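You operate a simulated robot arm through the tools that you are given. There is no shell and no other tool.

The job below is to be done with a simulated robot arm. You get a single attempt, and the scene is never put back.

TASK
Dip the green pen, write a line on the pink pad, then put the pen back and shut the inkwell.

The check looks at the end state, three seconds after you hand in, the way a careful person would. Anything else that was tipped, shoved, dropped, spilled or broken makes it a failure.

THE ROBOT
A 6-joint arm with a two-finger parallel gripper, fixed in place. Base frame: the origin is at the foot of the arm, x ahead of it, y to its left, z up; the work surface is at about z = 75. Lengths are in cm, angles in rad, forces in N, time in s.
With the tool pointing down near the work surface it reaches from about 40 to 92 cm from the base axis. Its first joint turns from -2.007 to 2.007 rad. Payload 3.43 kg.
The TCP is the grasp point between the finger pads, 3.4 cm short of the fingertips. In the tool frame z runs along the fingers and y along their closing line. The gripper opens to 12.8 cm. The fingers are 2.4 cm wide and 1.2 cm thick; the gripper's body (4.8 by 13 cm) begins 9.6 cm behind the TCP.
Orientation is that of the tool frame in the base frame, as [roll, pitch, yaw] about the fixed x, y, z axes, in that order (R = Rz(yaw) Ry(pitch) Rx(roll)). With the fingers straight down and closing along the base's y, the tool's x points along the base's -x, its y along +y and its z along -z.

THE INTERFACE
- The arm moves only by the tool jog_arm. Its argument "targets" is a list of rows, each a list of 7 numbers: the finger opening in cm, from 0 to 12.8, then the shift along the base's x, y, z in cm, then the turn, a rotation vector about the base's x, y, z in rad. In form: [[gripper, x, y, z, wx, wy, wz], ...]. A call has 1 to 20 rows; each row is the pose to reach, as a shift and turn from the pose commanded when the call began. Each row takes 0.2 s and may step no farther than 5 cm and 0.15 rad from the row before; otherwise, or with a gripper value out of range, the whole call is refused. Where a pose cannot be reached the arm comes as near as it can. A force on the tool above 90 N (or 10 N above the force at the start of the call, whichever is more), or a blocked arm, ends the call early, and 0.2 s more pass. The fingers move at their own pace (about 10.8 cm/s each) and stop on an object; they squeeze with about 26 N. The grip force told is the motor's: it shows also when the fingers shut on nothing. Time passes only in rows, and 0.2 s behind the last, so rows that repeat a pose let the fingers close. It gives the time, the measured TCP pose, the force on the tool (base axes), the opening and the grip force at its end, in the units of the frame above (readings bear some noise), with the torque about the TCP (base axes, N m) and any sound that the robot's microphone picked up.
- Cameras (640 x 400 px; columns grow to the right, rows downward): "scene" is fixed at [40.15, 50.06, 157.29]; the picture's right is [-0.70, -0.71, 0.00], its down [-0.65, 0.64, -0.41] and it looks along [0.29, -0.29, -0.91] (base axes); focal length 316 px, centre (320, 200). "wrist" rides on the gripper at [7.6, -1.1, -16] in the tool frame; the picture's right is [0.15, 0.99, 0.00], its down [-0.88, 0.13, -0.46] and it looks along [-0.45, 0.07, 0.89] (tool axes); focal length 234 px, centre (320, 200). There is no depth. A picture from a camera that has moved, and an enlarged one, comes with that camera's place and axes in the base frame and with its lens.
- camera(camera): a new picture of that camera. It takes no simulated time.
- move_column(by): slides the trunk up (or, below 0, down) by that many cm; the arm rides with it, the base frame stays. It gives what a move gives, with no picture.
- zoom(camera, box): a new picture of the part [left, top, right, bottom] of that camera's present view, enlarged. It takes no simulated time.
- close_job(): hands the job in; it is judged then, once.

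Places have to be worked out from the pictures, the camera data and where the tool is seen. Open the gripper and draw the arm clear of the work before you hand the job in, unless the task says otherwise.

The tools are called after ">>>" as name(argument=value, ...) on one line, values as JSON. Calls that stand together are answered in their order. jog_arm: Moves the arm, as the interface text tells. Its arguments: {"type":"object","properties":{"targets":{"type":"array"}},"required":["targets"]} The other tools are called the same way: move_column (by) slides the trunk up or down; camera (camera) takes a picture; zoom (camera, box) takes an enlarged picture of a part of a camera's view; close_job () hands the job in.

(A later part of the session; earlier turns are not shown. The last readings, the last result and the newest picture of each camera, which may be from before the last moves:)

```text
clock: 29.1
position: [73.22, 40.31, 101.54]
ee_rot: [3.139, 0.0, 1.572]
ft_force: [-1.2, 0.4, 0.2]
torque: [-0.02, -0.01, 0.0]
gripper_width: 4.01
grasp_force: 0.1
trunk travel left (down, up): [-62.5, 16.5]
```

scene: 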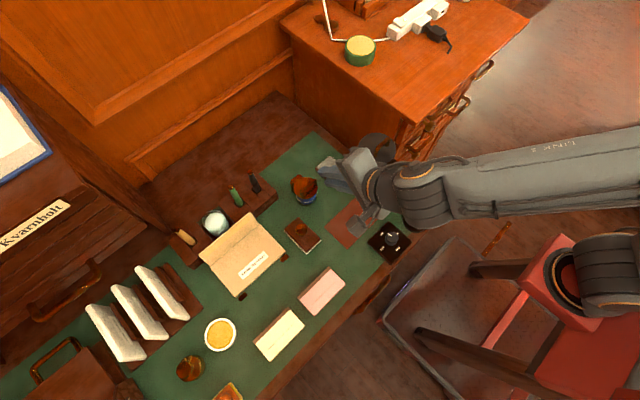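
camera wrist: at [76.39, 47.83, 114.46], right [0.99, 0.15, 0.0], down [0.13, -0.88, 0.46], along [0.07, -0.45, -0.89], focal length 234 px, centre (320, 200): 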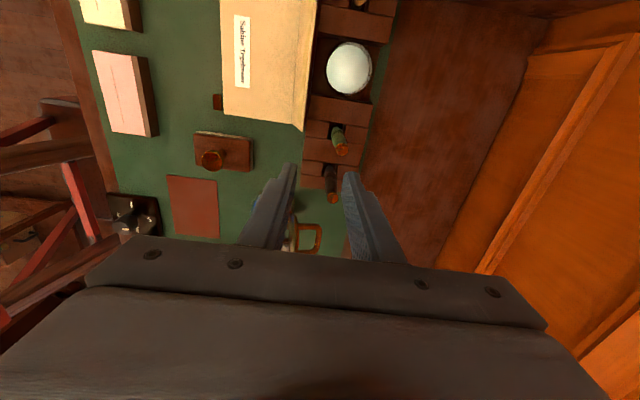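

Pose is stable at (73.2, 40.3, 101.5). Triangulation from the last wrist view puts the pen at (79.6, 41.6), in a slot spanning x 78.5–81.2, y 40.3–42.7. Moving above the pen with fingertips at about z=92.

>>> jog_arm(targets=[[4, 2, 0.4, -1, 0, 0, 0], [4, 4, 0.9, -2.5, 0, 0, 0], [4, 6.4, 1.3, -4, 0, 0, 0], [4, 6.4, 1.3, -6, 0, 0, 0], [4, 6.4, 1.3, -6, 0, 0, 0]])

>>> zoom(camera="wrist", box=[220, 110, 420, 235])

>>> zoom(camera="scene", box=[180, 130, 300, 230])

```text
clock: 30.4
position: [77.75, 40.64, 95.7]
ee_rot: [-3.14, 0.0, 1.571]
ft_force: [-0.3, 0.2, 0.3]
torque: [0.03, -0.03, 0.02]
gripper_width: 3.97
grasp_force: 0.0
out of reach, approached as far as the arm can: row 2, 3, 4, 5
trunk travel left (down, up): [-62.5, 16.5]
```

```text
3.20 times, centred on (320, 172) of wrist
camera zoom: at [76.76, 48.15, 111.55], right [0.99, 0.15, 0.0], down [0.13, -0.88, 0.46], along [0.07, -0.45, -0.89], focal length 749 px, centre (320, 288)
```

zoom: 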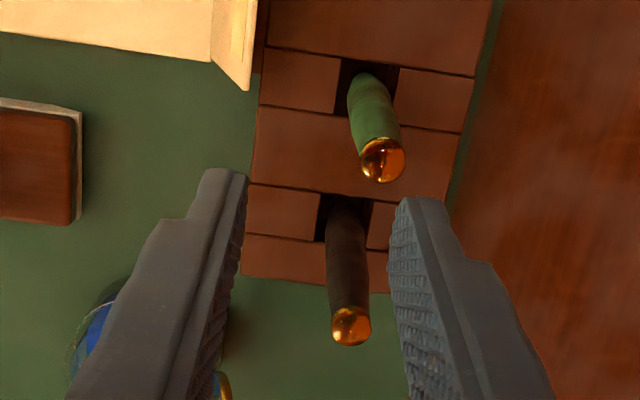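

```text
4.00 times, centred on (240, 180) of scene
camera zoom: at [40.15, 50.06, 157.29], right [-0.7, -0.71, 0.0], down [-0.65, 0.64, -0.41], along [0.29, -0.29, -0.91], focal length 1264 px, centre (640, 280)
```

zoom: 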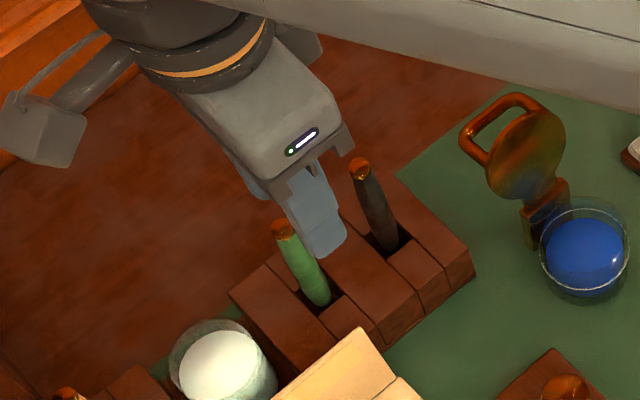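

Even with the trunk raised, the pen at r≈89.8 is just beyond the vertical-tool reach of about 87.8 cm. I'll turn the tool back so it closes along y and later tilt about that closing axis, which gains reach while keeping the pads parallel to the pen. First up and back, yawing +90°.

>>> jog_arm(targets=[[4, -1, -0.3, 2, 0, 0, 0.1428], [4, -2, -0.7, 4, 0, 0, 0.2856], [4, -3, -1, 6, 0, 0, 0.4284], [4, -4, -1.3, 8, 0, 0, 0.5712], [4, -5, -1.7, 10, 0, 0, 0.714], [4, -6, -2, 12, 0, 0, 0.8568], [4, -7, -2.3, 14, 0, 0, 0.9996], [4, -8, -2.7, 16, 0, 0, 1.1424], [4, -9, -3, 17, 0, 0, 1.2852], [4, -10, -3, 18, 0, 0, 1.428], [4, -10, -3, 18, 0, 0, 1.5708], [4, -10, -3, 18, 0, 0, 1.5708]])

```text
clock: 33.0
position: [67.67, 37.51, 113.51]
ee_rot: [3.142, 0.001, -3.14]
ft_force: [0.0, 0.2, -0.6]
torque: [-0.03, -0.02, -0.02]
gripper_width: 4.01
grasp_force: 0.2
trunk travel left (down, up): [-62.5, 16.5]
```

The tool is upright, closing along y again, at a reachable pose. I lower the trunk back by 15 cm (fingertips will end near z≈95, clear of everything).

>>> move_column(by=-15)

```text
clock: 34.7
position: [67.81, 37.51, 98.68]
ee_rot: [3.141, 0.0, 3.141]
ft_force: [0.2, 0.1, 0.1]
torque: [0.02, 0.01, 0.0]
gripper_width: 3.99
grasp_force: 0.1
trunk travel left (down, up): [-47.5, 31.5]
```

Now tilt about y by -12° and move above the pen at about (79.6, 41.6, 95).

>>> jog_arm(targets=[[3.6, 2, 0.7, 0, 0, -0.105, 0], [3.6, 4, 1.4, 0, 0, -0.2094, 0], [3.6, 6.5, 2.2, -1, 0, -0.2094, 0], [3.6, 9, 3.1, -2, 0, -0.2094, 0], [3.6, 11.8, 4.1, -3, 0, -0.2094, 0], [3.6, 11.8, 4.1, -3.7, 0, -0.2094, 0], [3.6, 11.8, 4.1, -3.7, 0, -0.2094, 0]])

>>> camera(camera="wrist")

>>> zoom(camera="wrist", box=[220, 130, 420, 255])

>>> zoom(camera="scene", box=[180, 130, 300, 230])

```text
clock: 36.3
position: [79.51, 41.62, 94.79]
ee_rot: [-3.141, 0.211, -3.141]
ft_force: [0.0, -0.6, 0.2]
torque: [0.0, 0.01, -0.01]
gripper_width: 3.59
grasp_force: 0.0
trunk travel left (down, up): [-47.5, 31.5]
```

```text
taken
camera wrist: at [68.92, 40.54, 108.88], right [-0.14, 0.99, -0.03], down [0.77, 0.13, 0.63], along [0.63, 0.07, -0.78], focal length 234 px, centre (320, 200)
```

wrist: 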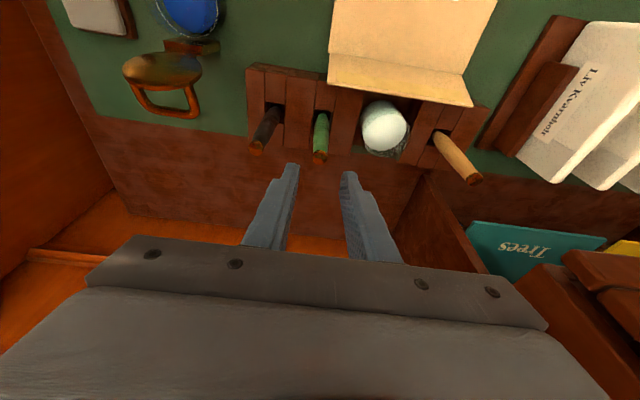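

```text
3.20 times, centred on (320, 192) of wrist
camera zoom: at [68.92, 40.54, 108.88], right [-0.14, 0.99, -0.03], down [0.77, 0.13, 0.63], along [0.63, 0.07, -0.78], focal length 749 px, centre (320, 224)
```

zoom: 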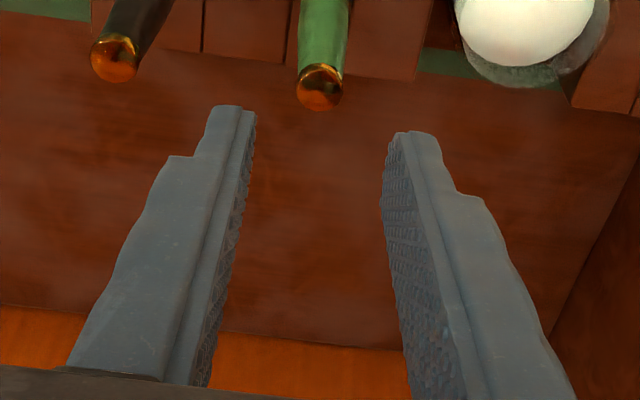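

```text
4.00 times, centred on (240, 180) of scene
camera zoom: at [40.15, 50.06, 157.29], right [-0.7, -0.71, 0.0], down [-0.65, 0.64, -0.41], along [0.29, -0.29, -0.91], focal length 1264 px, centre (640, 280)
```

zoom: 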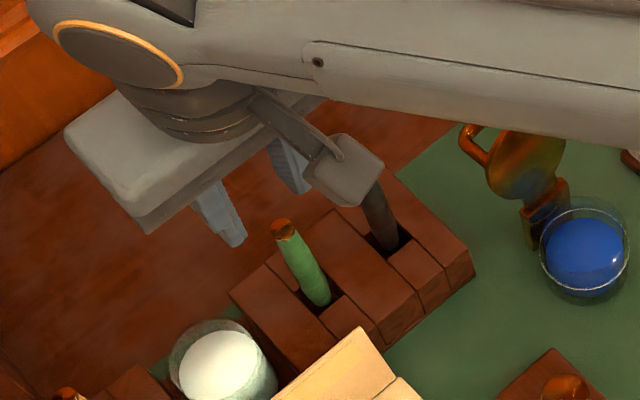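

The pen top projects to (79.45, 41.46), right between the fingers. Descending vertically so the fingers straddle the pen, tips stopping at z≈83.5 above the tray.

>>> jog_arm(targets=[[3.6, 0, -0.1, -2, 0, 0, 0], [3.6, 0, -0.1, -4, 0, 0, 0], [3.6, 0, -0.1, -6, 0, 0, 0], [3.6, 0, -0.1, -7.8, 0, 0, 0], [3.6, 0, -0.1, -7.8, 0, 0, 0]])

>>> zoom(camera="wrist", box=[220, 100, 420, 225])

>>> zoom(camera="scene", box=[180, 130, 300, 230])

```text
clock: 37.5
position: [79.54, 41.52, 86.93]
ee_rot: [-3.141, 0.209, 3.14]
ft_force: [-0.7, 0.3, 0.2]
torque: [0.01, -0.02, 0.0]
gripper_width: 3.59
grasp_force: 0.1
trunk travel left (down, up): [-47.5, 31.5]
```

```text
3.20 times, centred on (320, 162) of wrist
camera zoom: at [68.95, 40.44, 101.01], right [-0.14, 0.99, -0.03], down [0.77, 0.13, 0.63], along [0.63, 0.07, -0.78], focal length 749 px, centre (320, 320)
```

zoom: 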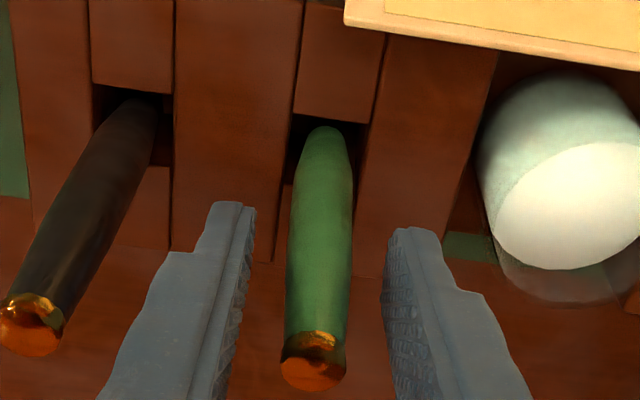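

```text
4.00 times, centred on (240, 180) of scene
camera zoom: at [40.15, 50.06, 157.29], right [-0.7, -0.71, 0.0], down [-0.65, 0.64, -0.41], along [0.29, -0.29, -0.91], focal length 1264 px, centre (640, 280)
```

zoom: 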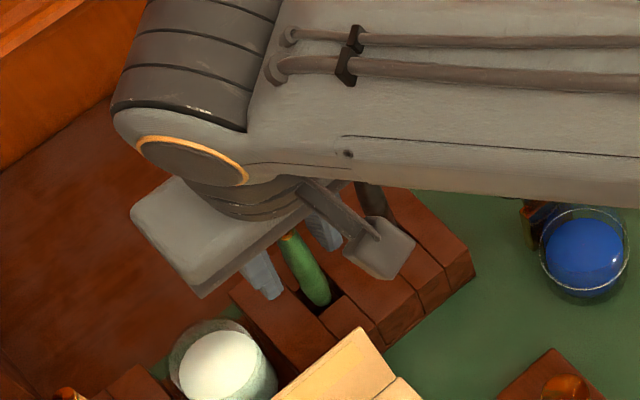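

The green pen sits centred between the fingers, with its top at z≈89.8 and a thickness of about 1.6 cm. Closing on it.

>>> jog_arm(targets=[[2.2, 0, 0, 0, 0, 0, 0], [1.0, 0, 0, 0, 0, 0, 0], [1.0, 0, 0, 0, 0, 0, 0], [1.0, 0, 0, 0, 0, 0, 0]])

>>> zoom(camera="wrist", box=[220, 100, 420, 225])

```text
clock: 38.5
position: [79.64, 41.54, 87.04]
ee_rot: [3.141, 0.21, -3.141]
ft_force: [0.5, -1.0, -0.3]
torque: [-0.03, 0.02, -0.02]
gripper_width: 1.43
grasp_force: 26.1
trunk travel left (down, up): [-47.5, 31.5]
```

```text
3.20 times, centred on (320, 162) of wrist
camera zoom: at [68.95, 40.44, 101.01], right [-0.14, 0.99, -0.03], down [0.77, 0.13, 0.63], along [0.63, 0.07, -0.78], focal length 749 px, centre (320, 320)
```

zoom: 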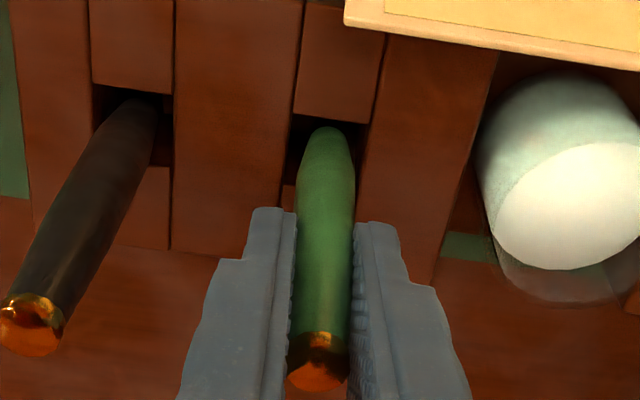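

Gripped at 1.43 cm with 26 N. Lifting straight up out of the slot.

>>> jog_arm(targets=[[1.0, 0, 0, 0.5, 0, 0, 0], [1.0, 0, 0, 1.5, 0, 0, 0], [1.0, 0, 0, 3, 0, 0, 0], [1.0, 0, 0, 5, 0, 0, 0], [1.0, 0, 0, 7, 0, 0, 0], [1.0, 0, 0, 8.5, 0, 0, 0], [1.0, 0, 0, 8.5, 0, 0, 0]])

>>> camera(camera="wrist")

>>> zoom(camera="wrist", box=[220, 100, 420, 225])

>>> zoom(camera="scene", box=[180, 130, 300, 230])

```text
clock: 40.1
position: [79.53, 41.56, 95.61]
ee_rot: [3.14, 0.21, 3.141]
ft_force: [-0.8, 0.0, -0.6]
torque: [-0.02, 0.02, 0.02]
gripper_width: 1.42
grasp_force: 25.9
trunk travel left (down, up): [-47.5, 31.5]
```

```text
taken
camera wrist: at [68.94, 40.43, 109.57], right [-0.14, 0.99, -0.03], down [0.77, 0.13, 0.63], along [0.63, 0.07, -0.78], focal length 234 px, centre (320, 200)
```

wrist: 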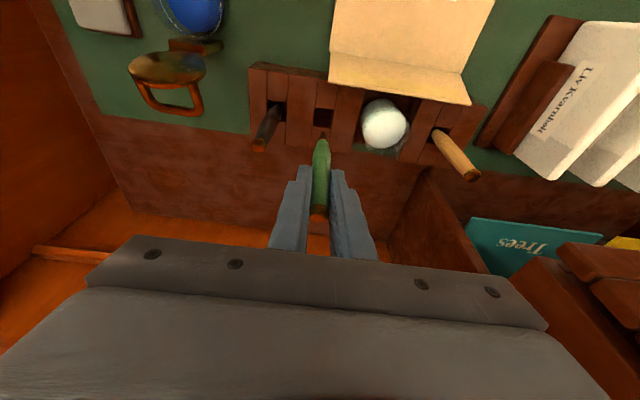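

```text
3.20 times, centred on (320, 162) of wrist
camera zoom: at [68.94, 40.43, 109.57], right [-0.14, 0.99, -0.03], down [0.77, 0.13, 0.63], along [0.63, 0.07, -0.78], focal length 749 px, centre (320, 320)
```

zoom: 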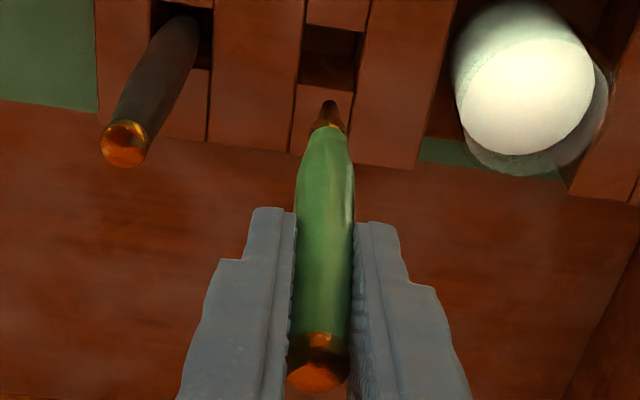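

```text
4.00 times, centred on (240, 180) of scene
camera zoom: at [40.15, 50.06, 157.29], right [-0.7, -0.71, 0.0], down [-0.65, 0.64, -0.41], along [0.29, -0.29, -0.91], focal length 1264 px, centre (640, 280)
```

zoom: 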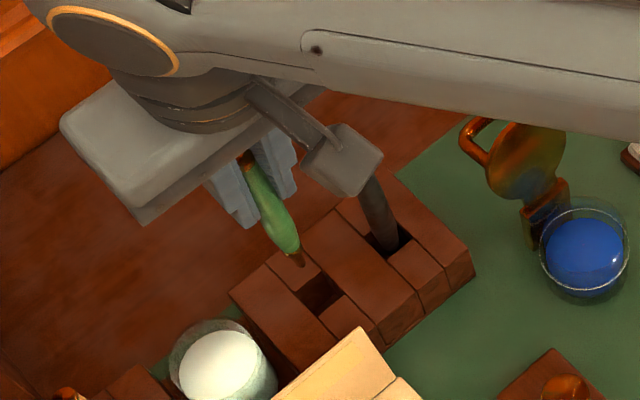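

The pen is out, nib tip at about z≈84.3, which is roughly 11.25 cm below the TCP. I'll look closely at the open inkwell to find the ink level and centre.

>>> zoom(camera="scene", box=[290, 170, 322, 206])

>>> zoom(camera="wrist", box=[120, 0, 260, 90])

```text
11.11 times, centred on (306, 188) of scene
camera zoom: at [40.15, 50.06, 157.29], right [-0.7, -0.71, 0.0], down [-0.65, 0.64, -0.41], along [0.29, -0.29, -0.91], focal length 3510 px, centre (476, 333)
```

zoom: 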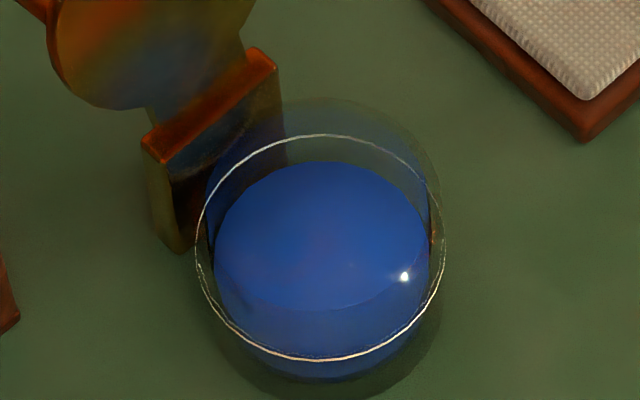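

```text
4.44 times, centred on (190, 45) of wrist
camera zoom: at [68.94, 40.43, 109.57], right [-0.14, 0.99, -0.03], down [0.77, 0.13, 0.63], along [0.63, 0.07, -0.78], focal length 1041 px, centre (898, 889)
```

zoom: 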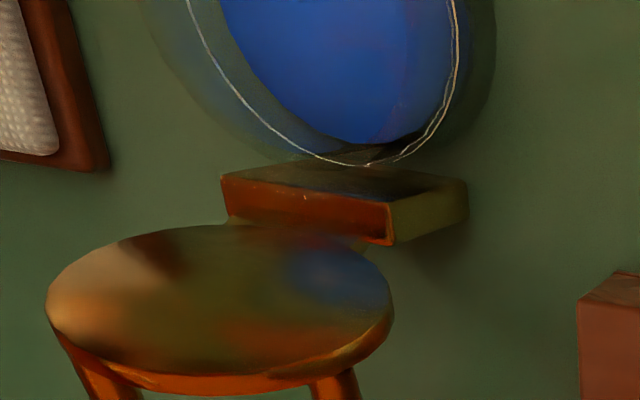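

The glass rim is at about z≈80, and the ink surface fits z≈77.0 with inner radius ≈2.65, centred near (70.1, 26.05). Before dipping I want a finer measurement of the nib tip.

>>> zoom(camera="wrist", box=[305, 118, 341, 142])

>>> zoom(camera="scene", box=[225, 160, 273, 190])

```text
16.00 times, centred on (323, 130) of wrist
camera zoom: at [68.94, 40.43, 109.57], right [-0.14, 0.99, -0.03], down [0.77, 0.13, 0.63], along [0.63, 0.07, -0.78], focal length 3747 px, centre (272, 1320)
```

zoom: 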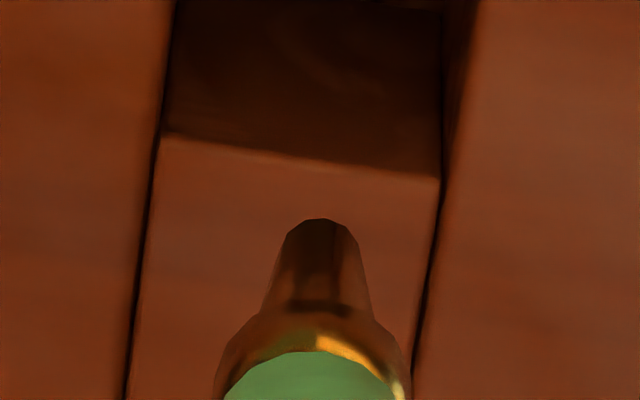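

```text
13.33 times, centred on (249, 175) of scene
camera zoom: at [40.15, 50.06, 157.29], right [-0.7, -0.71, 0.0], down [-0.65, 0.64, -0.41], along [0.29, -0.29, -0.91], focal length 4212 px, centre (1267, 533)
```

zoom: 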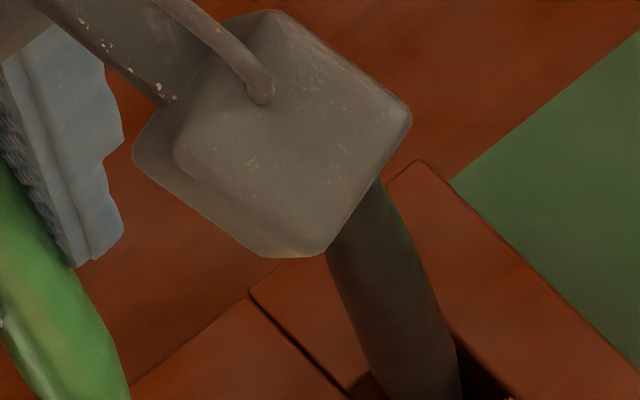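

Same nib-tip ray from the wrist. I take the scene zoom at the right spot for the cross-check.

>>> zoom(camera="scene", box=[215, 180, 255, 205])

```text
16.00 times, centred on (235, 192) of scene
camera zoom: at [40.15, 50.06, 157.29], right [-0.7, -0.71, 0.0], down [-0.65, 0.64, -0.41], along [0.29, -0.29, -0.91], focal length 5054 px, centre (1680, 320)
```

zoom: 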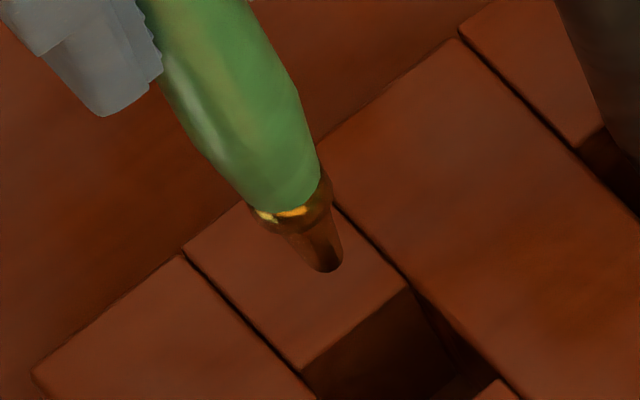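

Both views agree on a tip about 11.5±0.3 cm below the TCP. I carry the pen inward first, away from the dark pen, then over to above the inkwell with the nib near z≈85.5.

>>> jog_arm(targets=[[1.0, -2, 0, 0.5, 0, 0, 0], [1.0, -4.5, 0, 1, 0, 0, 0], [1.0, -7, 0, 1.5, 0, 0, 0], [1.0, -9.5, 0, 1.5, 0, 0, 0], [1.0, -9.5, -3, 1.5, 0, 0, 0], [1.0, -9.5, -6.5, 1.5, 0, 0, 0], [1.0, -9.5, -10, 1.5, 0, 0, 0], [1.0, -9.5, -13, 1.5, 0, 0, 0], [1.0, -9.5, -15.45, 1.5, 0, 0, 0], [1.0, -9.5, -15.45, 1.5, 0, 0, 0]])

>>> zoom(camera="scene", box=[270, 150, 350, 220])

>>> zoom(camera="wrist", box=[240, 60, 400, 160])

```text
clock: 42.3
position: [70.17, 26.2, 97.05]
ee_rot: [3.141, 0.21, -3.141]
ft_force: [-0.6, -0.5, -0.4]
torque: [0.02, 0.02, 0.01]
gripper_width: 1.44
grasp_force: 25.9
trunk travel left (down, up): [-47.5, 31.5]
```

```text
5.71 times, centred on (310, 185) of scene
camera zoom: at [40.15, 50.06, 157.29], right [-0.7, -0.71, 0.0], down [-0.65, 0.64, -0.41], along [0.29, -0.29, -0.91], focal length 1805 px, centre (377, 286)
```

zoom: 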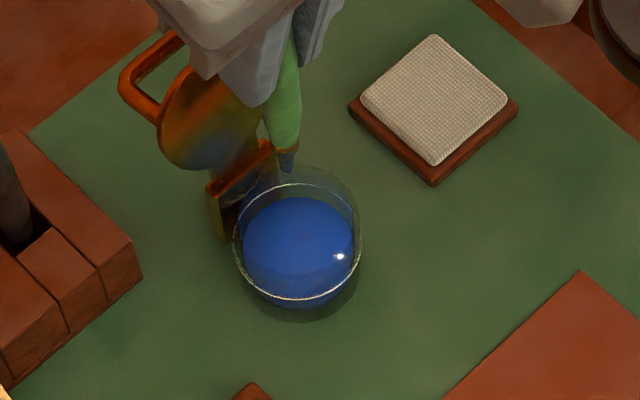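

```text
4.00 times, centred on (320, 110) of wrist
camera zoom: at [59.51, 25.02, 111.01], right [-0.14, 0.99, -0.03], down [0.77, 0.13, 0.63], along [0.63, 0.07, -0.78], focal length 937 px, centre (320, 560)
```

zoom: 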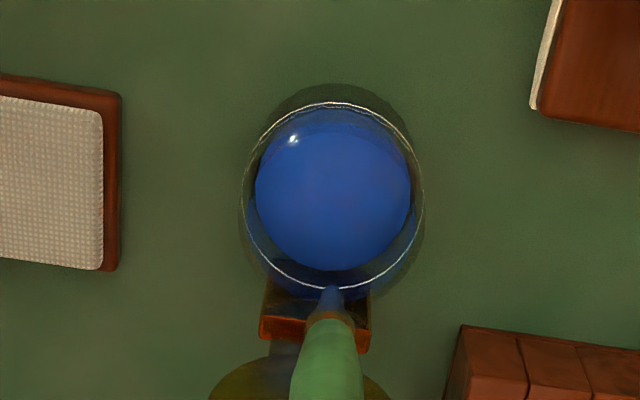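

The nib sits at about (70.1, 26.15, 85.4), directly above the ink centre (70.2, 26.0). Descending first to just above the ink surface (tip ≈78).

>>> jog_arm(targets=[[1.0, 0, -0.1, -2, 0, 0, 0], [1.0, 0, -0.1, -4, 0, 0, 0], [1.0, 0, -0.1, -6, 0, 0, 0], [1.0, 0, -0.1, -7.3, 0, 0, 0], [1.0, 0, -0.1, -7.3, 0, 0, 0]])

>>> zoom(camera="scene", box=[290, 170, 322, 206])

>>> zoom(camera="wrist", box=[280, 90, 360, 140])

```text
clock: 43.5
position: [70.15, 25.9, 89.8]
ee_rot: [3.14, 0.208, -3.141]
ft_force: [-0.5, 0.3, -0.5]
torque: [0.02, -0.02, 0.01]
gripper_width: 1.44
grasp_force: 26.3
trunk travel left (down, up): [-47.5, 31.5]
```

```text
11.11 times, centred on (306, 188) of scene
camera zoom: at [40.15, 50.06, 157.29], right [-0.7, -0.71, 0.0], down [-0.65, 0.64, -0.41], along [0.29, -0.29, -0.91], focal length 3510 px, centre (476, 333)
```

zoom: 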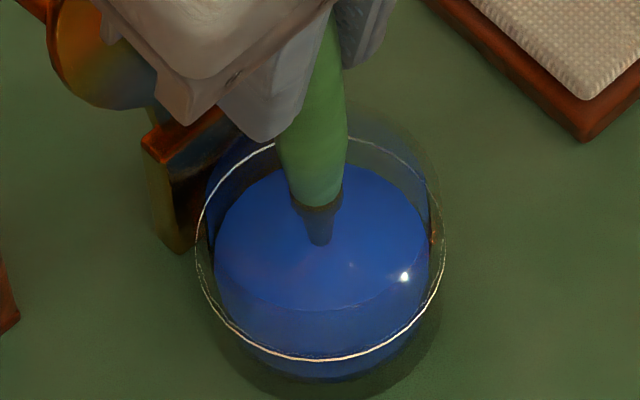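

```text
8.00 times, centred on (320, 115) of wrist
camera zoom: at [59.45, 24.82, 103.8], right [-0.14, 0.99, -0.03], down [0.77, 0.13, 0.63], along [0.63, 0.07, -0.78], focal length 1873 px, centre (320, 880)
```

zoom: 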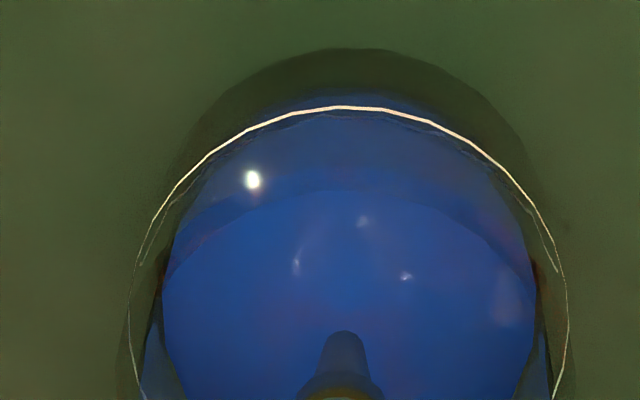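

The nib is inside the rim, just above the ink (tip ≈78). Descending another 1 cm and checking for immersion.

>>> jog_arm(targets=[[1.0, 0, 0, -0.5, 0, 0, 0], [1.0, 0, 0, -1.0, 0, 0, 0], [1.0, 0, 0, -1.0, 0, 0, 0]])

>>> zoom(camera="scene", box=[290, 170, 322, 206])

>>> zoom(camera="wrist", box=[300, 100, 348, 130])

```text
clock: 44.3
position: [70.06, 25.97, 88.77]
ee_rot: [-3.141, 0.209, 3.141]
ft_force: [-0.4, -0.3, -0.6]
torque: [-0.02, -0.01, 0.02]
gripper_width: 1.43
grasp_force: 26.1
trunk travel left (down, up): [-47.5, 31.5]
```

```text
11.11 times, centred on (306, 188) of scene
camera zoom: at [40.15, 50.06, 157.29], right [-0.7, -0.71, 0.0], down [-0.65, 0.64, -0.41], along [0.29, -0.29, -0.91], focal length 3510 px, centre (476, 333)
```

zoom: 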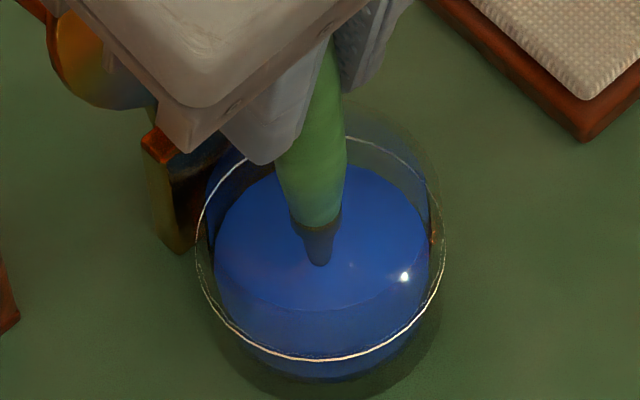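

```text
13.33 times, centred on (324, 115) of wrist
camera zoom: at [59.47, 24.9, 102.77], right [-0.14, 0.99, -0.03], down [0.77, 0.13, 0.63], along [0.63, 0.07, -0.78], focal length 3122 px, centre (267, 1333)
```

zoom: 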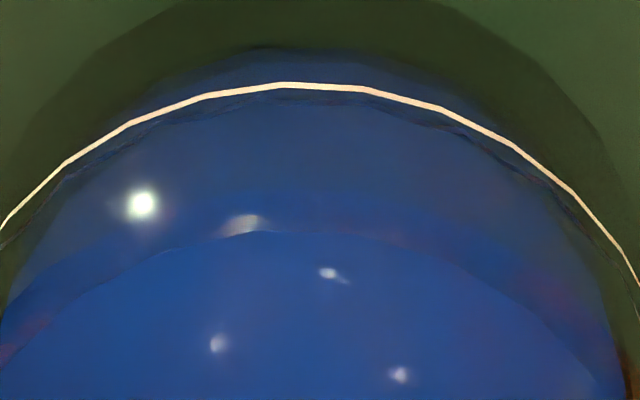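

The nib length in view has just started shortening (38 → 35 rows), so the tip is about at the surface. Going 0.5 cm deeper.

>>> jog_arm(targets=[[1.0, 0, 0, -0.25, 0, 0, 0], [1.0, 0, 0, -0.5, 0, 0, 0], [1.0, 0, 0, -0.5, 0, 0, 0]])

>>> zoom(camera="scene", box=[290, 170, 322, 206])

>>> zoom(camera="scene", box=[298, 182, 314, 202])

```text
clock: 45.1
position: [70.04, 25.99, 88.37]
ee_rot: [-3.14, 0.208, -3.141]
ft_force: [0.5, 0.2, 0.0]
torque: [0.01, -0.02, 0.0]
gripper_width: 1.42
grasp_force: 26.5
trunk travel left (down, up): [-47.5, 31.5]
```

```text
11.11 times, centred on (306, 188) of scene
camera zoom: at [40.15, 50.06, 157.29], right [-0.7, -0.71, 0.0], down [-0.65, 0.64, -0.41], along [0.29, -0.29, -0.91], focal length 3510 px, centre (476, 333)
```

zoom: 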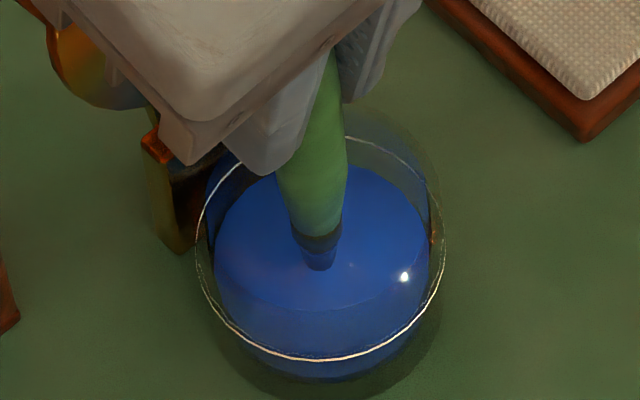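

```text
16.00 times, centred on (306, 192) of scene
camera zoom: at [40.15, 50.06, 157.29], right [-0.7, -0.71, 0.0], down [-0.65, 0.64, -0.41], along [0.29, -0.29, -0.91], focal length 5054 px, centre (544, 328)
```

zoom: 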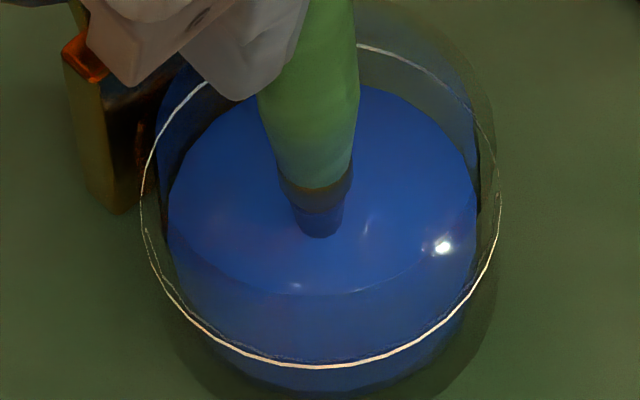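

The nib is now visibly submerged by about 0.5 cm. A little deeper (0.5 cm) for a proper dip, still short of the bottom.

>>> jog_arm(targets=[[1.0, 0, 0, -0.25, 0, 0, 0], [1.0, 0, 0, -0.5, 0, 0, 0], [1.0, 0, 0, -0.5, 0, 0, 0], [1.0, 0, 0, -0.5, 0, 0, 0]])

>>> zoom(camera="scene", box=[298, 182, 314, 202])

```text
clock: 46.1
position: [70.05, 26.04, 87.82]
ee_rot: [3.141, 0.209, 3.14]
ft_force: [-0.3, 0.2, 0.0]
torque: [-0.01, 0.01, -0.03]
gripper_width: 1.46
grasp_force: 26.7
trunk travel left (down, up): [-47.5, 31.5]
```

```text
16.00 times, centred on (306, 192) of scene
camera zoom: at [40.15, 50.06, 157.29], right [-0.7, -0.71, 0.0], down [-0.65, 0.64, -0.41], along [0.29, -0.29, -0.91], focal length 5054 px, centre (544, 328)
```

zoom: 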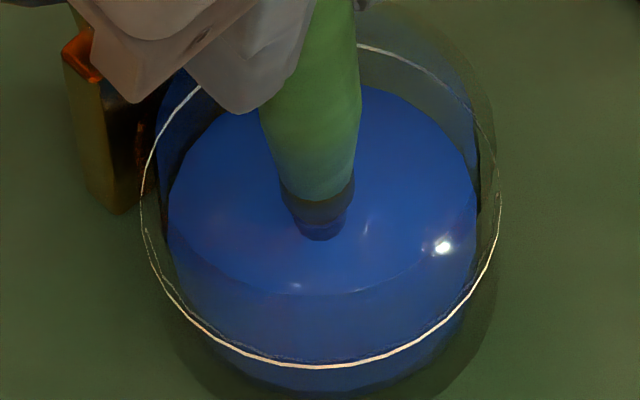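

The dip is good (about 1 cm of nib immersed, no contact force). Raising slowly with a pause inside the pot for drips, then up clear of the rim.

>>> jog_arm(targets=[[1.0, 0, 0, 0.5, 0, 0, 0], [1.0, 0, 0, 1.0, 0, 0, 0], [1.0, 0, 0, 1.6, 0, 0, 0], [1.0, 0, 0, 2.2, 0, 0, 0], [1.0, 0, 0, 2.2, 0, 0, 0], [1.0, 0, 0, 2.2, 0, 0, 0], [1.0, 0, 0, 2.2, 0, 0, 0], [1.0, 0, 0, 4, 0, 0, 0], [1.0, 0, 0, 6, 0, 0, 0], [1.0, 0, 0, 8, 0, 0, 0], [1.0, 0, 0, 9.5, 0, 0, 0], [1.0, 0, 0, 9.5, 0, 0, 0]])

>>> zoom(camera="scene", box=[285, 165, 325, 205])

>>> zoom(camera="wrist", box=[280, 100, 360, 150])

>>> zoom(camera="scene", box=[280, 255, 360, 325])

```text
clock: 48.7
position: [70.08, 25.99, 97.3]
ee_rot: [-3.141, 0.21, 3.14]
ft_force: [0.3, -0.2, 0.1]
torque: [0.03, 0.05, 0.0]
gripper_width: 1.47
grasp_force: 25.7
trunk travel left (down, up): [-47.5, 31.5]
```

```text
10.00 times, centred on (305, 185) of scene
camera zoom: at [40.15, 50.06, 157.29], right [-0.7, -0.71, 0.0], down [-0.65, 0.64, -0.41], along [0.29, -0.29, -0.91], focal length 3159 px, centre (470, 350)
```

zoom: 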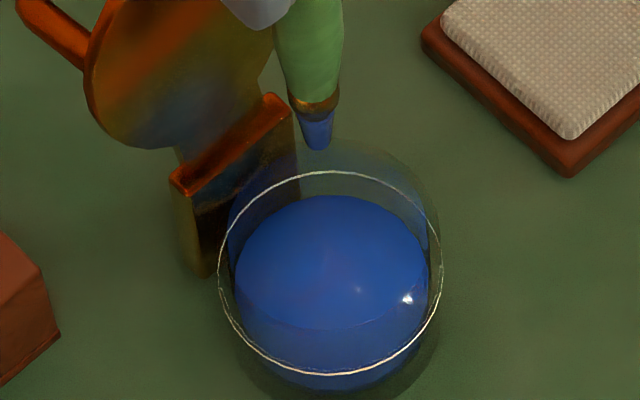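

```text
8.00 times, centred on (320, 125) of wrist
camera zoom: at [59.42, 24.88, 111.3], right [-0.14, 0.99, -0.03], down [0.77, 0.13, 0.63], along [0.63, 0.07, -0.78], focal length 1873 px, centre (320, 800)
```

zoom: 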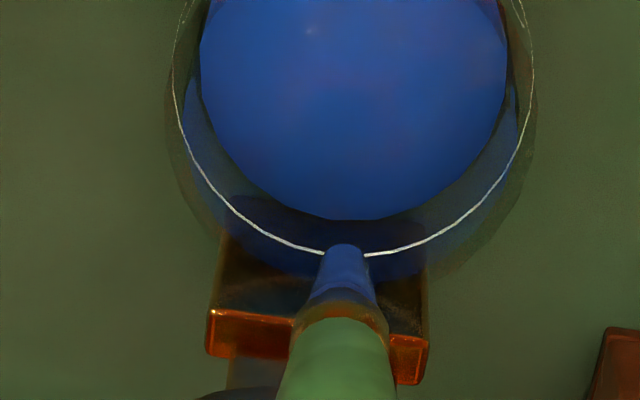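

```text
5.71 times, centred on (320, 290) of scene
camera zoom: at [40.15, 50.06, 157.29], right [-0.7, -0.71, 0.0], down [-0.65, 0.64, -0.41], along [0.29, -0.29, -0.91], focal length 1805 px, centre (320, -314)
```

zoom: 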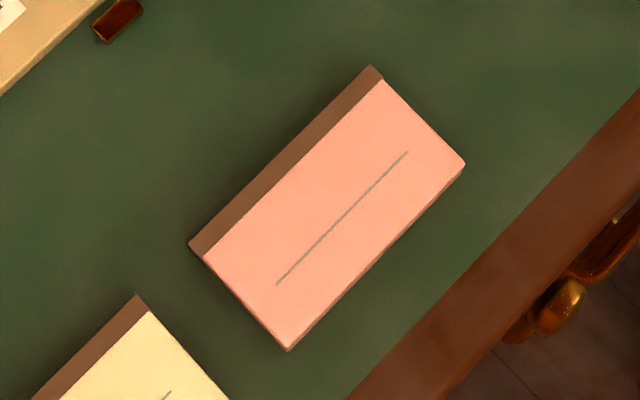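

The nib is clearly inked blue and no drips are visible. The printed line on the pink pad runs along x≈47.25 from y≈37.7 to 45.6. Carrying the pen over to above the start of that line at a safe height.

>>> jog_arm(targets=[[1.0, -2, 1, 0, 0, 0, 0], [1.0, -4.5, 2.4, 0, 0, 0, 0], [1.0, -7.5, 4, 0, 0, 0, 0], [1.0, -10.5, 5.6, 0, 0, 0, 0], [1.0, -13.5, 7.2, 0, 0, 0, 0], [1.0, -16.5, 8.8, 0, 0, 0, 0], [1.0, -19.5, 10.4, 0, 0, 0, 0], [1.0, -21.5, 11.6, 0, 0, 0, 0], [1.0, -22.8, 12.2, 0, 0, 0, 0], [1.0, -22.8, 12.2, 0, 0, 0, 0]])

>>> camera(camera="wrist")

>>> zoom(camera="scene", box=[280, 240, 380, 325])

>>> zoom(camera="wrist", box=[260, 80, 420, 180])

```text
clock: 50.9
position: [47.16, 38.19, 97.35]
ee_rot: [-3.141, 0.21, -3.142]
ft_force: [-0.2, -0.3, 0.2]
torque: [0.0, -0.01, 0.01]
gripper_width: 1.44
grasp_force: 25.8
trunk travel left (down, up): [-47.5, 31.5]
```

```text
taken
camera wrist: at [36.61, 37.02, 111.26], right [-0.14, 0.99, -0.03], down [0.77, 0.13, 0.63], along [0.63, 0.07, -0.78], focal length 234 px, centre (320, 200)
```

wrist: 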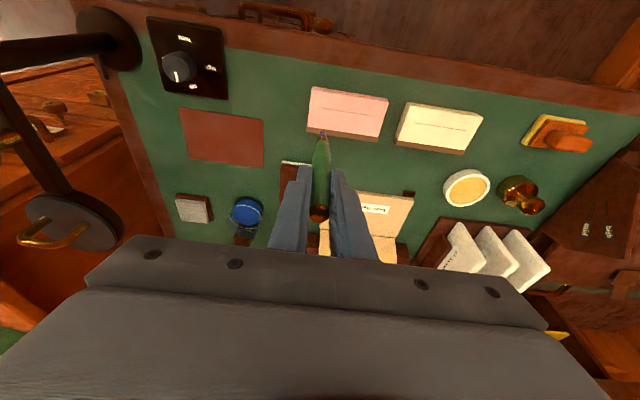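

```text
4.71 times, centred on (330, 282) of scene
camera zoom: at [40.15, 50.06, 157.29], right [-0.7, -0.71, 0.0], down [-0.65, 0.64, -0.41], along [0.29, -0.29, -0.91], focal length 1487 px, centre (273, -188)
```

zoom: 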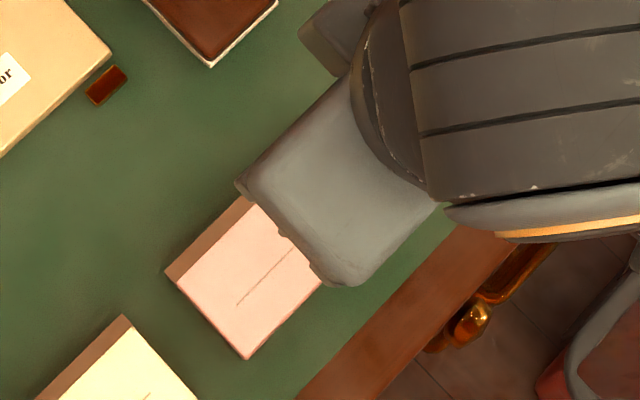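

```text
4.00 times, centred on (340, 130) of wrist
camera zoom: at [36.61, 37.02, 111.26], right [-0.14, 0.99, -0.03], down [0.77, 0.13, 0.63], along [0.63, 0.07, -0.78], focal length 937 px, centre (240, 480)
```

zoom: 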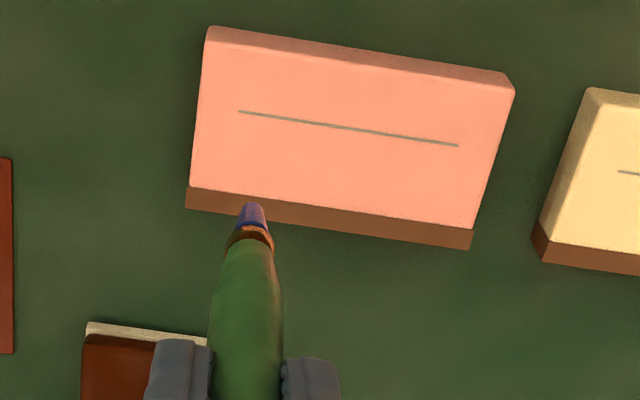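

The pen tip is above the start of the ruled line at about (47.15, 38.1), and the pad top triangulates to z≈77.5±0.5. Descending to about 1 cm above it first.

>>> jog_arm(targets=[[1.0, 0.05, -0.1, -2, 0, 0, 0], [1.0, 0.05, -0.1, -4, 0, 0, 0], [1.0, 0.05, -0.1, -6, 0, 0, 0], [1.0, 0.05, -0.1, -7, 0, 0, 0], [1.0, 0.05, -0.1, -7, 0, 0, 0]])

>>> zoom(camera="wrist", box=[280, 90, 380, 152])

>>> zoom(camera="scene", box=[290, 250, 370, 320])

```text
clock: 52.1
position: [47.29, 37.99, 90.21]
ee_rot: [-3.141, 0.21, -3.14]
ft_force: [1.3, -0.3, 0.5]
torque: [-0.01, -0.04, -0.02]
gripper_width: 1.43
grasp_force: 26.1
trunk travel left (down, up): [-47.5, 31.5]
```

```text
6.40 times, centred on (330, 121) of wrist
camera zoom: at [36.67, 36.9, 104.28], right [-0.14, 0.99, -0.03], down [0.77, 0.13, 0.63], along [0.63, 0.07, -0.78], focal length 1499 px, centre (256, 706)
```

zoom: 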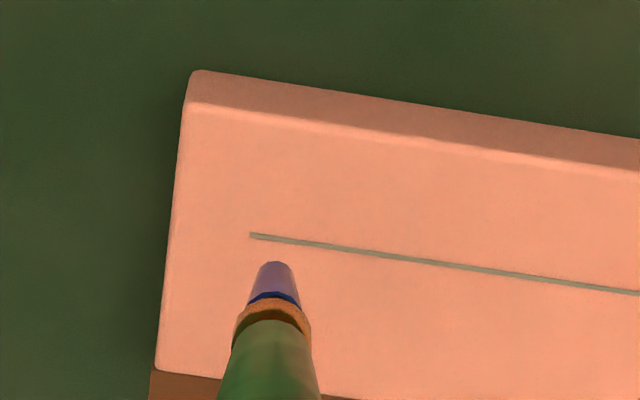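

```text
5.71 times, centred on (330, 285) of scene
camera zoom: at [40.15, 50.06, 157.29], right [-0.7, -0.71, 0.0], down [-0.65, 0.64, -0.41], along [0.29, -0.29, -0.91], focal length 1805 px, centre (263, -286)
```

zoom: 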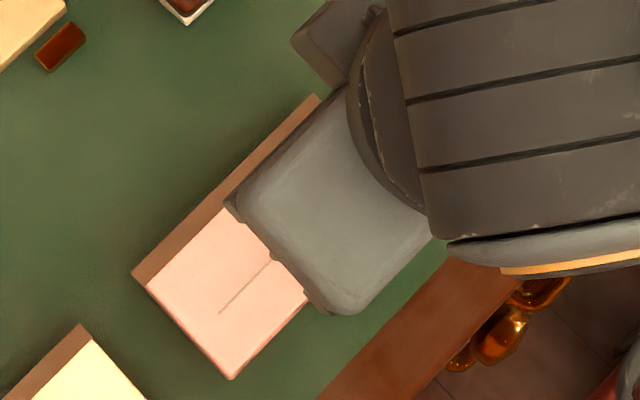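

The gap to the line is about 1.1 cm, with the tip right over the line. I go down 0.8 cm, then creep with force checks.

>>> jog_arm(targets=[[1.0, 0, 0, -0.4, 0, 0, 0], [1.0, 0, 0, -0.8, 0, 0, 0], [1.0, 0, 0, -0.8, 0, 0, 0]])

>>> zoom(camera="wrist", box=[290, 100, 354, 140])

```text
clock: 52.9
position: [47.33, 38.04, 89.53]
ee_rot: [3.14, 0.209, 3.141]
ft_force: [-0.6, -0.2, -0.3]
torque: [-0.01, 0.0, -0.01]
gripper_width: 1.45
grasp_force: 26.2
trunk travel left (down, up): [-47.5, 31.5]
```

```text
10.00 times, centred on (322, 120) of wrist
camera zoom: at [36.68, 36.95, 103.5], right [-0.14, 0.99, -0.03], down [0.77, 0.13, 0.63], along [0.63, 0.07, -0.78], focal length 2342 px, centre (300, 1000)
```

zoom: 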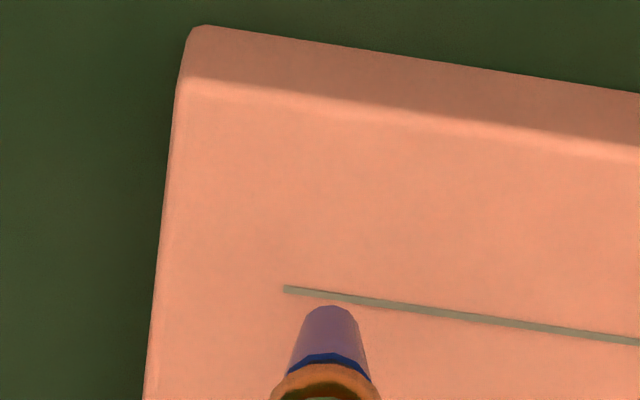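

About 0.35 cm to go. Lowering 0.25 cm.

>>> jog_arm(targets=[[1.0, 0, 0, -0.12, 0, 0, 0], [1.0, 0, 0, -0.25, 0, 0, 0], [1.0, 0, 0, -0.25, 0, 0, 0]])

>>> zoom(camera="wrist", box=[290, 100, 354, 140])

```text
clock: 53.7
position: [47.21, 38.16, 89.24]
ee_rot: [-3.141, 0.209, -3.142]
ft_force: [0.4, 0.6, -0.4]
torque: [0.0, 0.03, -0.01]
gripper_width: 1.42
grasp_force: 26.3
trunk travel left (down, up): [-47.5, 31.5]
```

```text
10.00 times, centred on (322, 120) of wrist
camera zoom: at [36.66, 36.99, 103.26], right [-0.14, 0.99, -0.03], down [0.77, 0.13, 0.63], along [0.63, 0.07, -0.78], focal length 2342 px, centre (300, 1000)
```

zoom: 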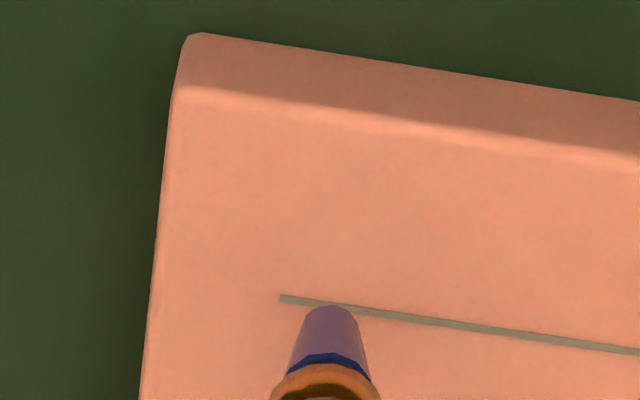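

Nearly touching (about 0.1 cm). Lowering in 0.1 cm increments and watching the vertical force.

>>> jog_arm(targets=[[1.0, 0, 0, -0.1, 0, 0, 0], [1.0, 0, 0, -0.1, 0, 0, 0]])

>>> zoom(camera="wrist", box=[290, 100, 354, 140])

```text
clock: 54.3
position: [47.33, 38.18, 89.09]
ee_rot: [-3.141, 0.211, -3.141]
ft_force: [-0.4, -0.3, -0.7]
torque: [0.03, 0.02, -0.04]
gripper_width: 1.42
grasp_force: 25.6
trunk travel left (down, up): [-47.5, 31.5]
```

```text
10.00 times, centred on (322, 120) of wrist
camera zoom: at [36.68, 37.0, 103.15], right [-0.14, 0.99, -0.03], down [0.77, 0.13, 0.63], along [0.63, 0.07, -0.78], focal length 2342 px, centre (300, 1000)
```

zoom: 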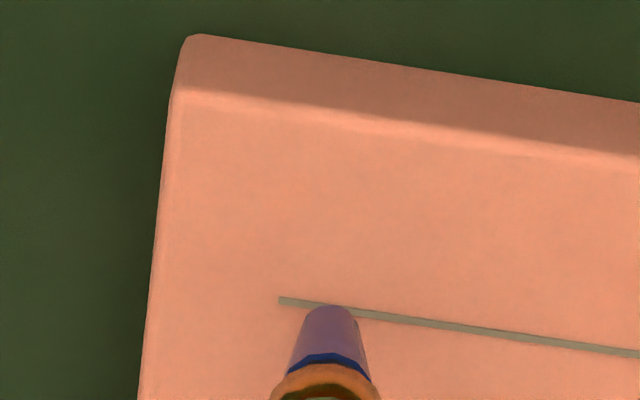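

The tip overlaps the line in the image but there is no contact force yet. Another 0.1 cm.

>>> jog_arm(targets=[[1.0, 0, 0, -0.1, 0, 0, 0], [1.0, 0, 0, -0.1, 0, 0, 0]])

>>> zoom(camera="wrist", box=[290, 100, 354, 140])

```text
clock: 54.9
position: [47.19, 38.1, 89.04]
ee_rot: [3.141, 0.208, 3.141]
ft_force: [0.1, 0.2, 0.4]
torque: [-0.01, -0.02, -0.01]
gripper_width: 1.44
grasp_force: 25.9
trunk travel left (down, up): [-47.5, 31.5]
```

```text
10.00 times, centred on (322, 120) of wrist
camera zoom: at [36.66, 37.01, 103.05], right [-0.14, 0.99, -0.03], down [0.77, 0.13, 0.63], along [0.63, 0.07, -0.78], focal length 2342 px, centre (300, 1000)
```

zoom: 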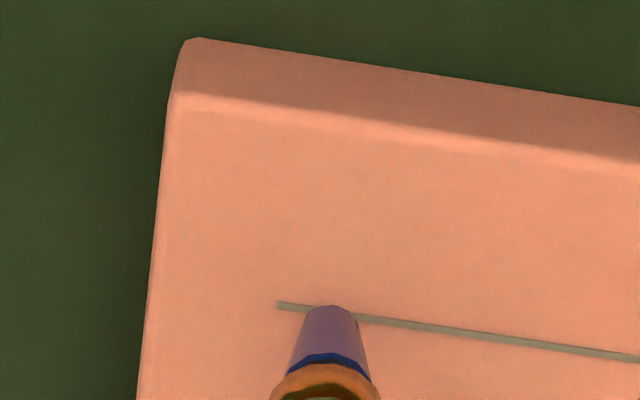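

Still no contact force. Another 0.1 cm.

>>> jog_arm(targets=[[1.0, 0, 0, -0.1, 0, 0, 0], [1.0, 0, 0, -0.1, 0, 0, 0]])

>>> zoom(camera="wrist", box=[290, 100, 354, 140])

```text
clock: 55.5
position: [47.32, 38.04, 89.04]
ee_rot: [3.142, 0.209, 3.141]
ft_force: [-0.5, -0.4, -1.1]
torque: [0.0, -0.01, 0.0]
gripper_width: 1.43
grasp_force: 25.9
trunk travel left (down, up): [-47.5, 31.5]
```

```text
10.00 times, centred on (322, 120) of wrist
camera zoom: at [36.68, 37.0, 102.94], right [-0.14, 0.99, -0.03], down [0.77, 0.13, 0.63], along [0.63, 0.07, -0.78], focal length 2342 px, centre (300, 1000)
```

zoom: 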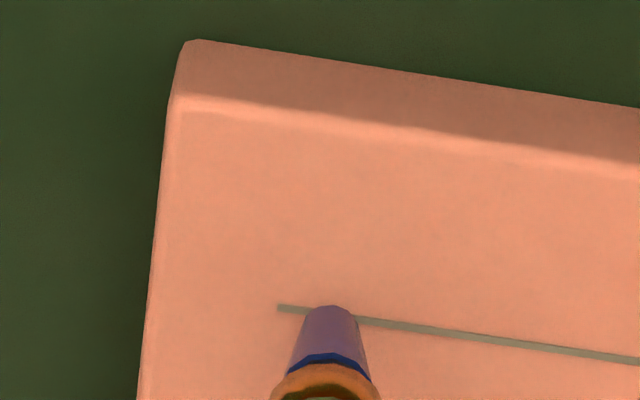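

Still no clear contact. Another 0.1 cm step.

>>> jog_arm(targets=[[1.0, 0, 0, -0.1, 0, 0, 0], [1.0, 0, 0, -0.1, 0, 0, 0]])

>>> zoom(camera="wrist", box=[290, 100, 354, 140])

```text
clock: 56.1
position: [47.29, 38.16, 88.82]
ee_rot: [3.141, 0.208, -3.141]
ft_force: [-0.5, -0.4, -0.3]
torque: [0.0, 0.01, -0.07]
gripper_width: 1.43
grasp_force: 26.3
trunk travel left (down, up): [-47.5, 31.5]
```

```text
10.00 times, centred on (322, 120) of wrist
camera zoom: at [36.66, 37.02, 102.85], right [-0.14, 0.99, -0.03], down [0.77, 0.13, 0.63], along [0.63, 0.07, -0.78], focal length 2342 px, centre (300, 1000)
```

zoom: 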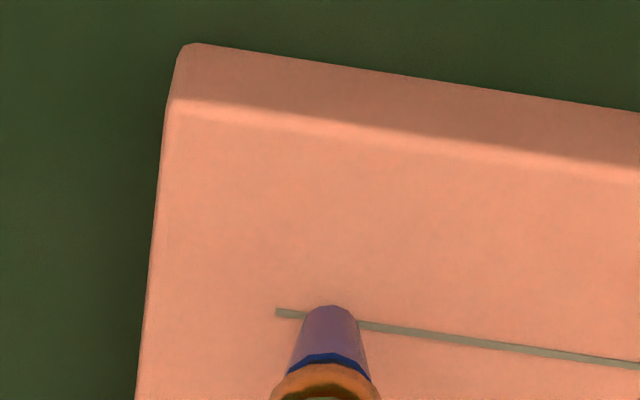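

Accounting for the nib's end radius, contact should come in another 0.1–0.2 cm. Continuing.

>>> jog_arm(targets=[[1.0, 0, 0, -0.1, 0, 0, 0], [1.0, 0, 0, -0.1, 0, 0, 0]])

>>> zoom(camera="wrist", box=[290, 100, 354, 140])

```text
clock: 56.7
position: [47.32, 38.08, 88.86]
ee_rot: [3.141, 0.209, 3.141]
ft_force: [0.1, 0.3, -0.7]
torque: [0.0, 0.01, 0.02]
gripper_width: 1.45
grasp_force: 26.2
trunk travel left (down, up): [-47.5, 31.5]
```

```text
10.00 times, centred on (322, 120) of wrist
camera zoom: at [36.67, 37.02, 102.75], right [-0.14, 0.99, -0.03], down [0.77, 0.13, 0.63], along [0.63, 0.07, -0.78], focal length 2342 px, centre (300, 1000)
```

zoom: 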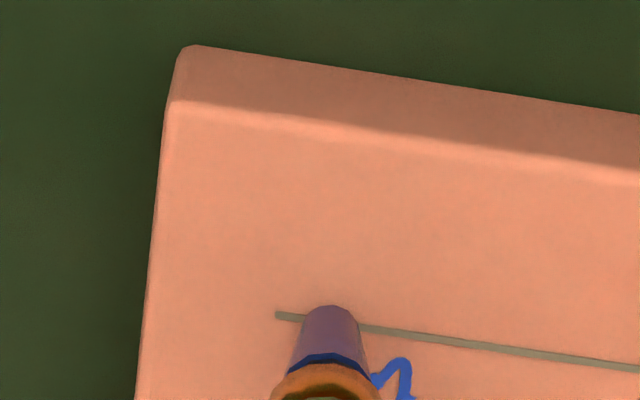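

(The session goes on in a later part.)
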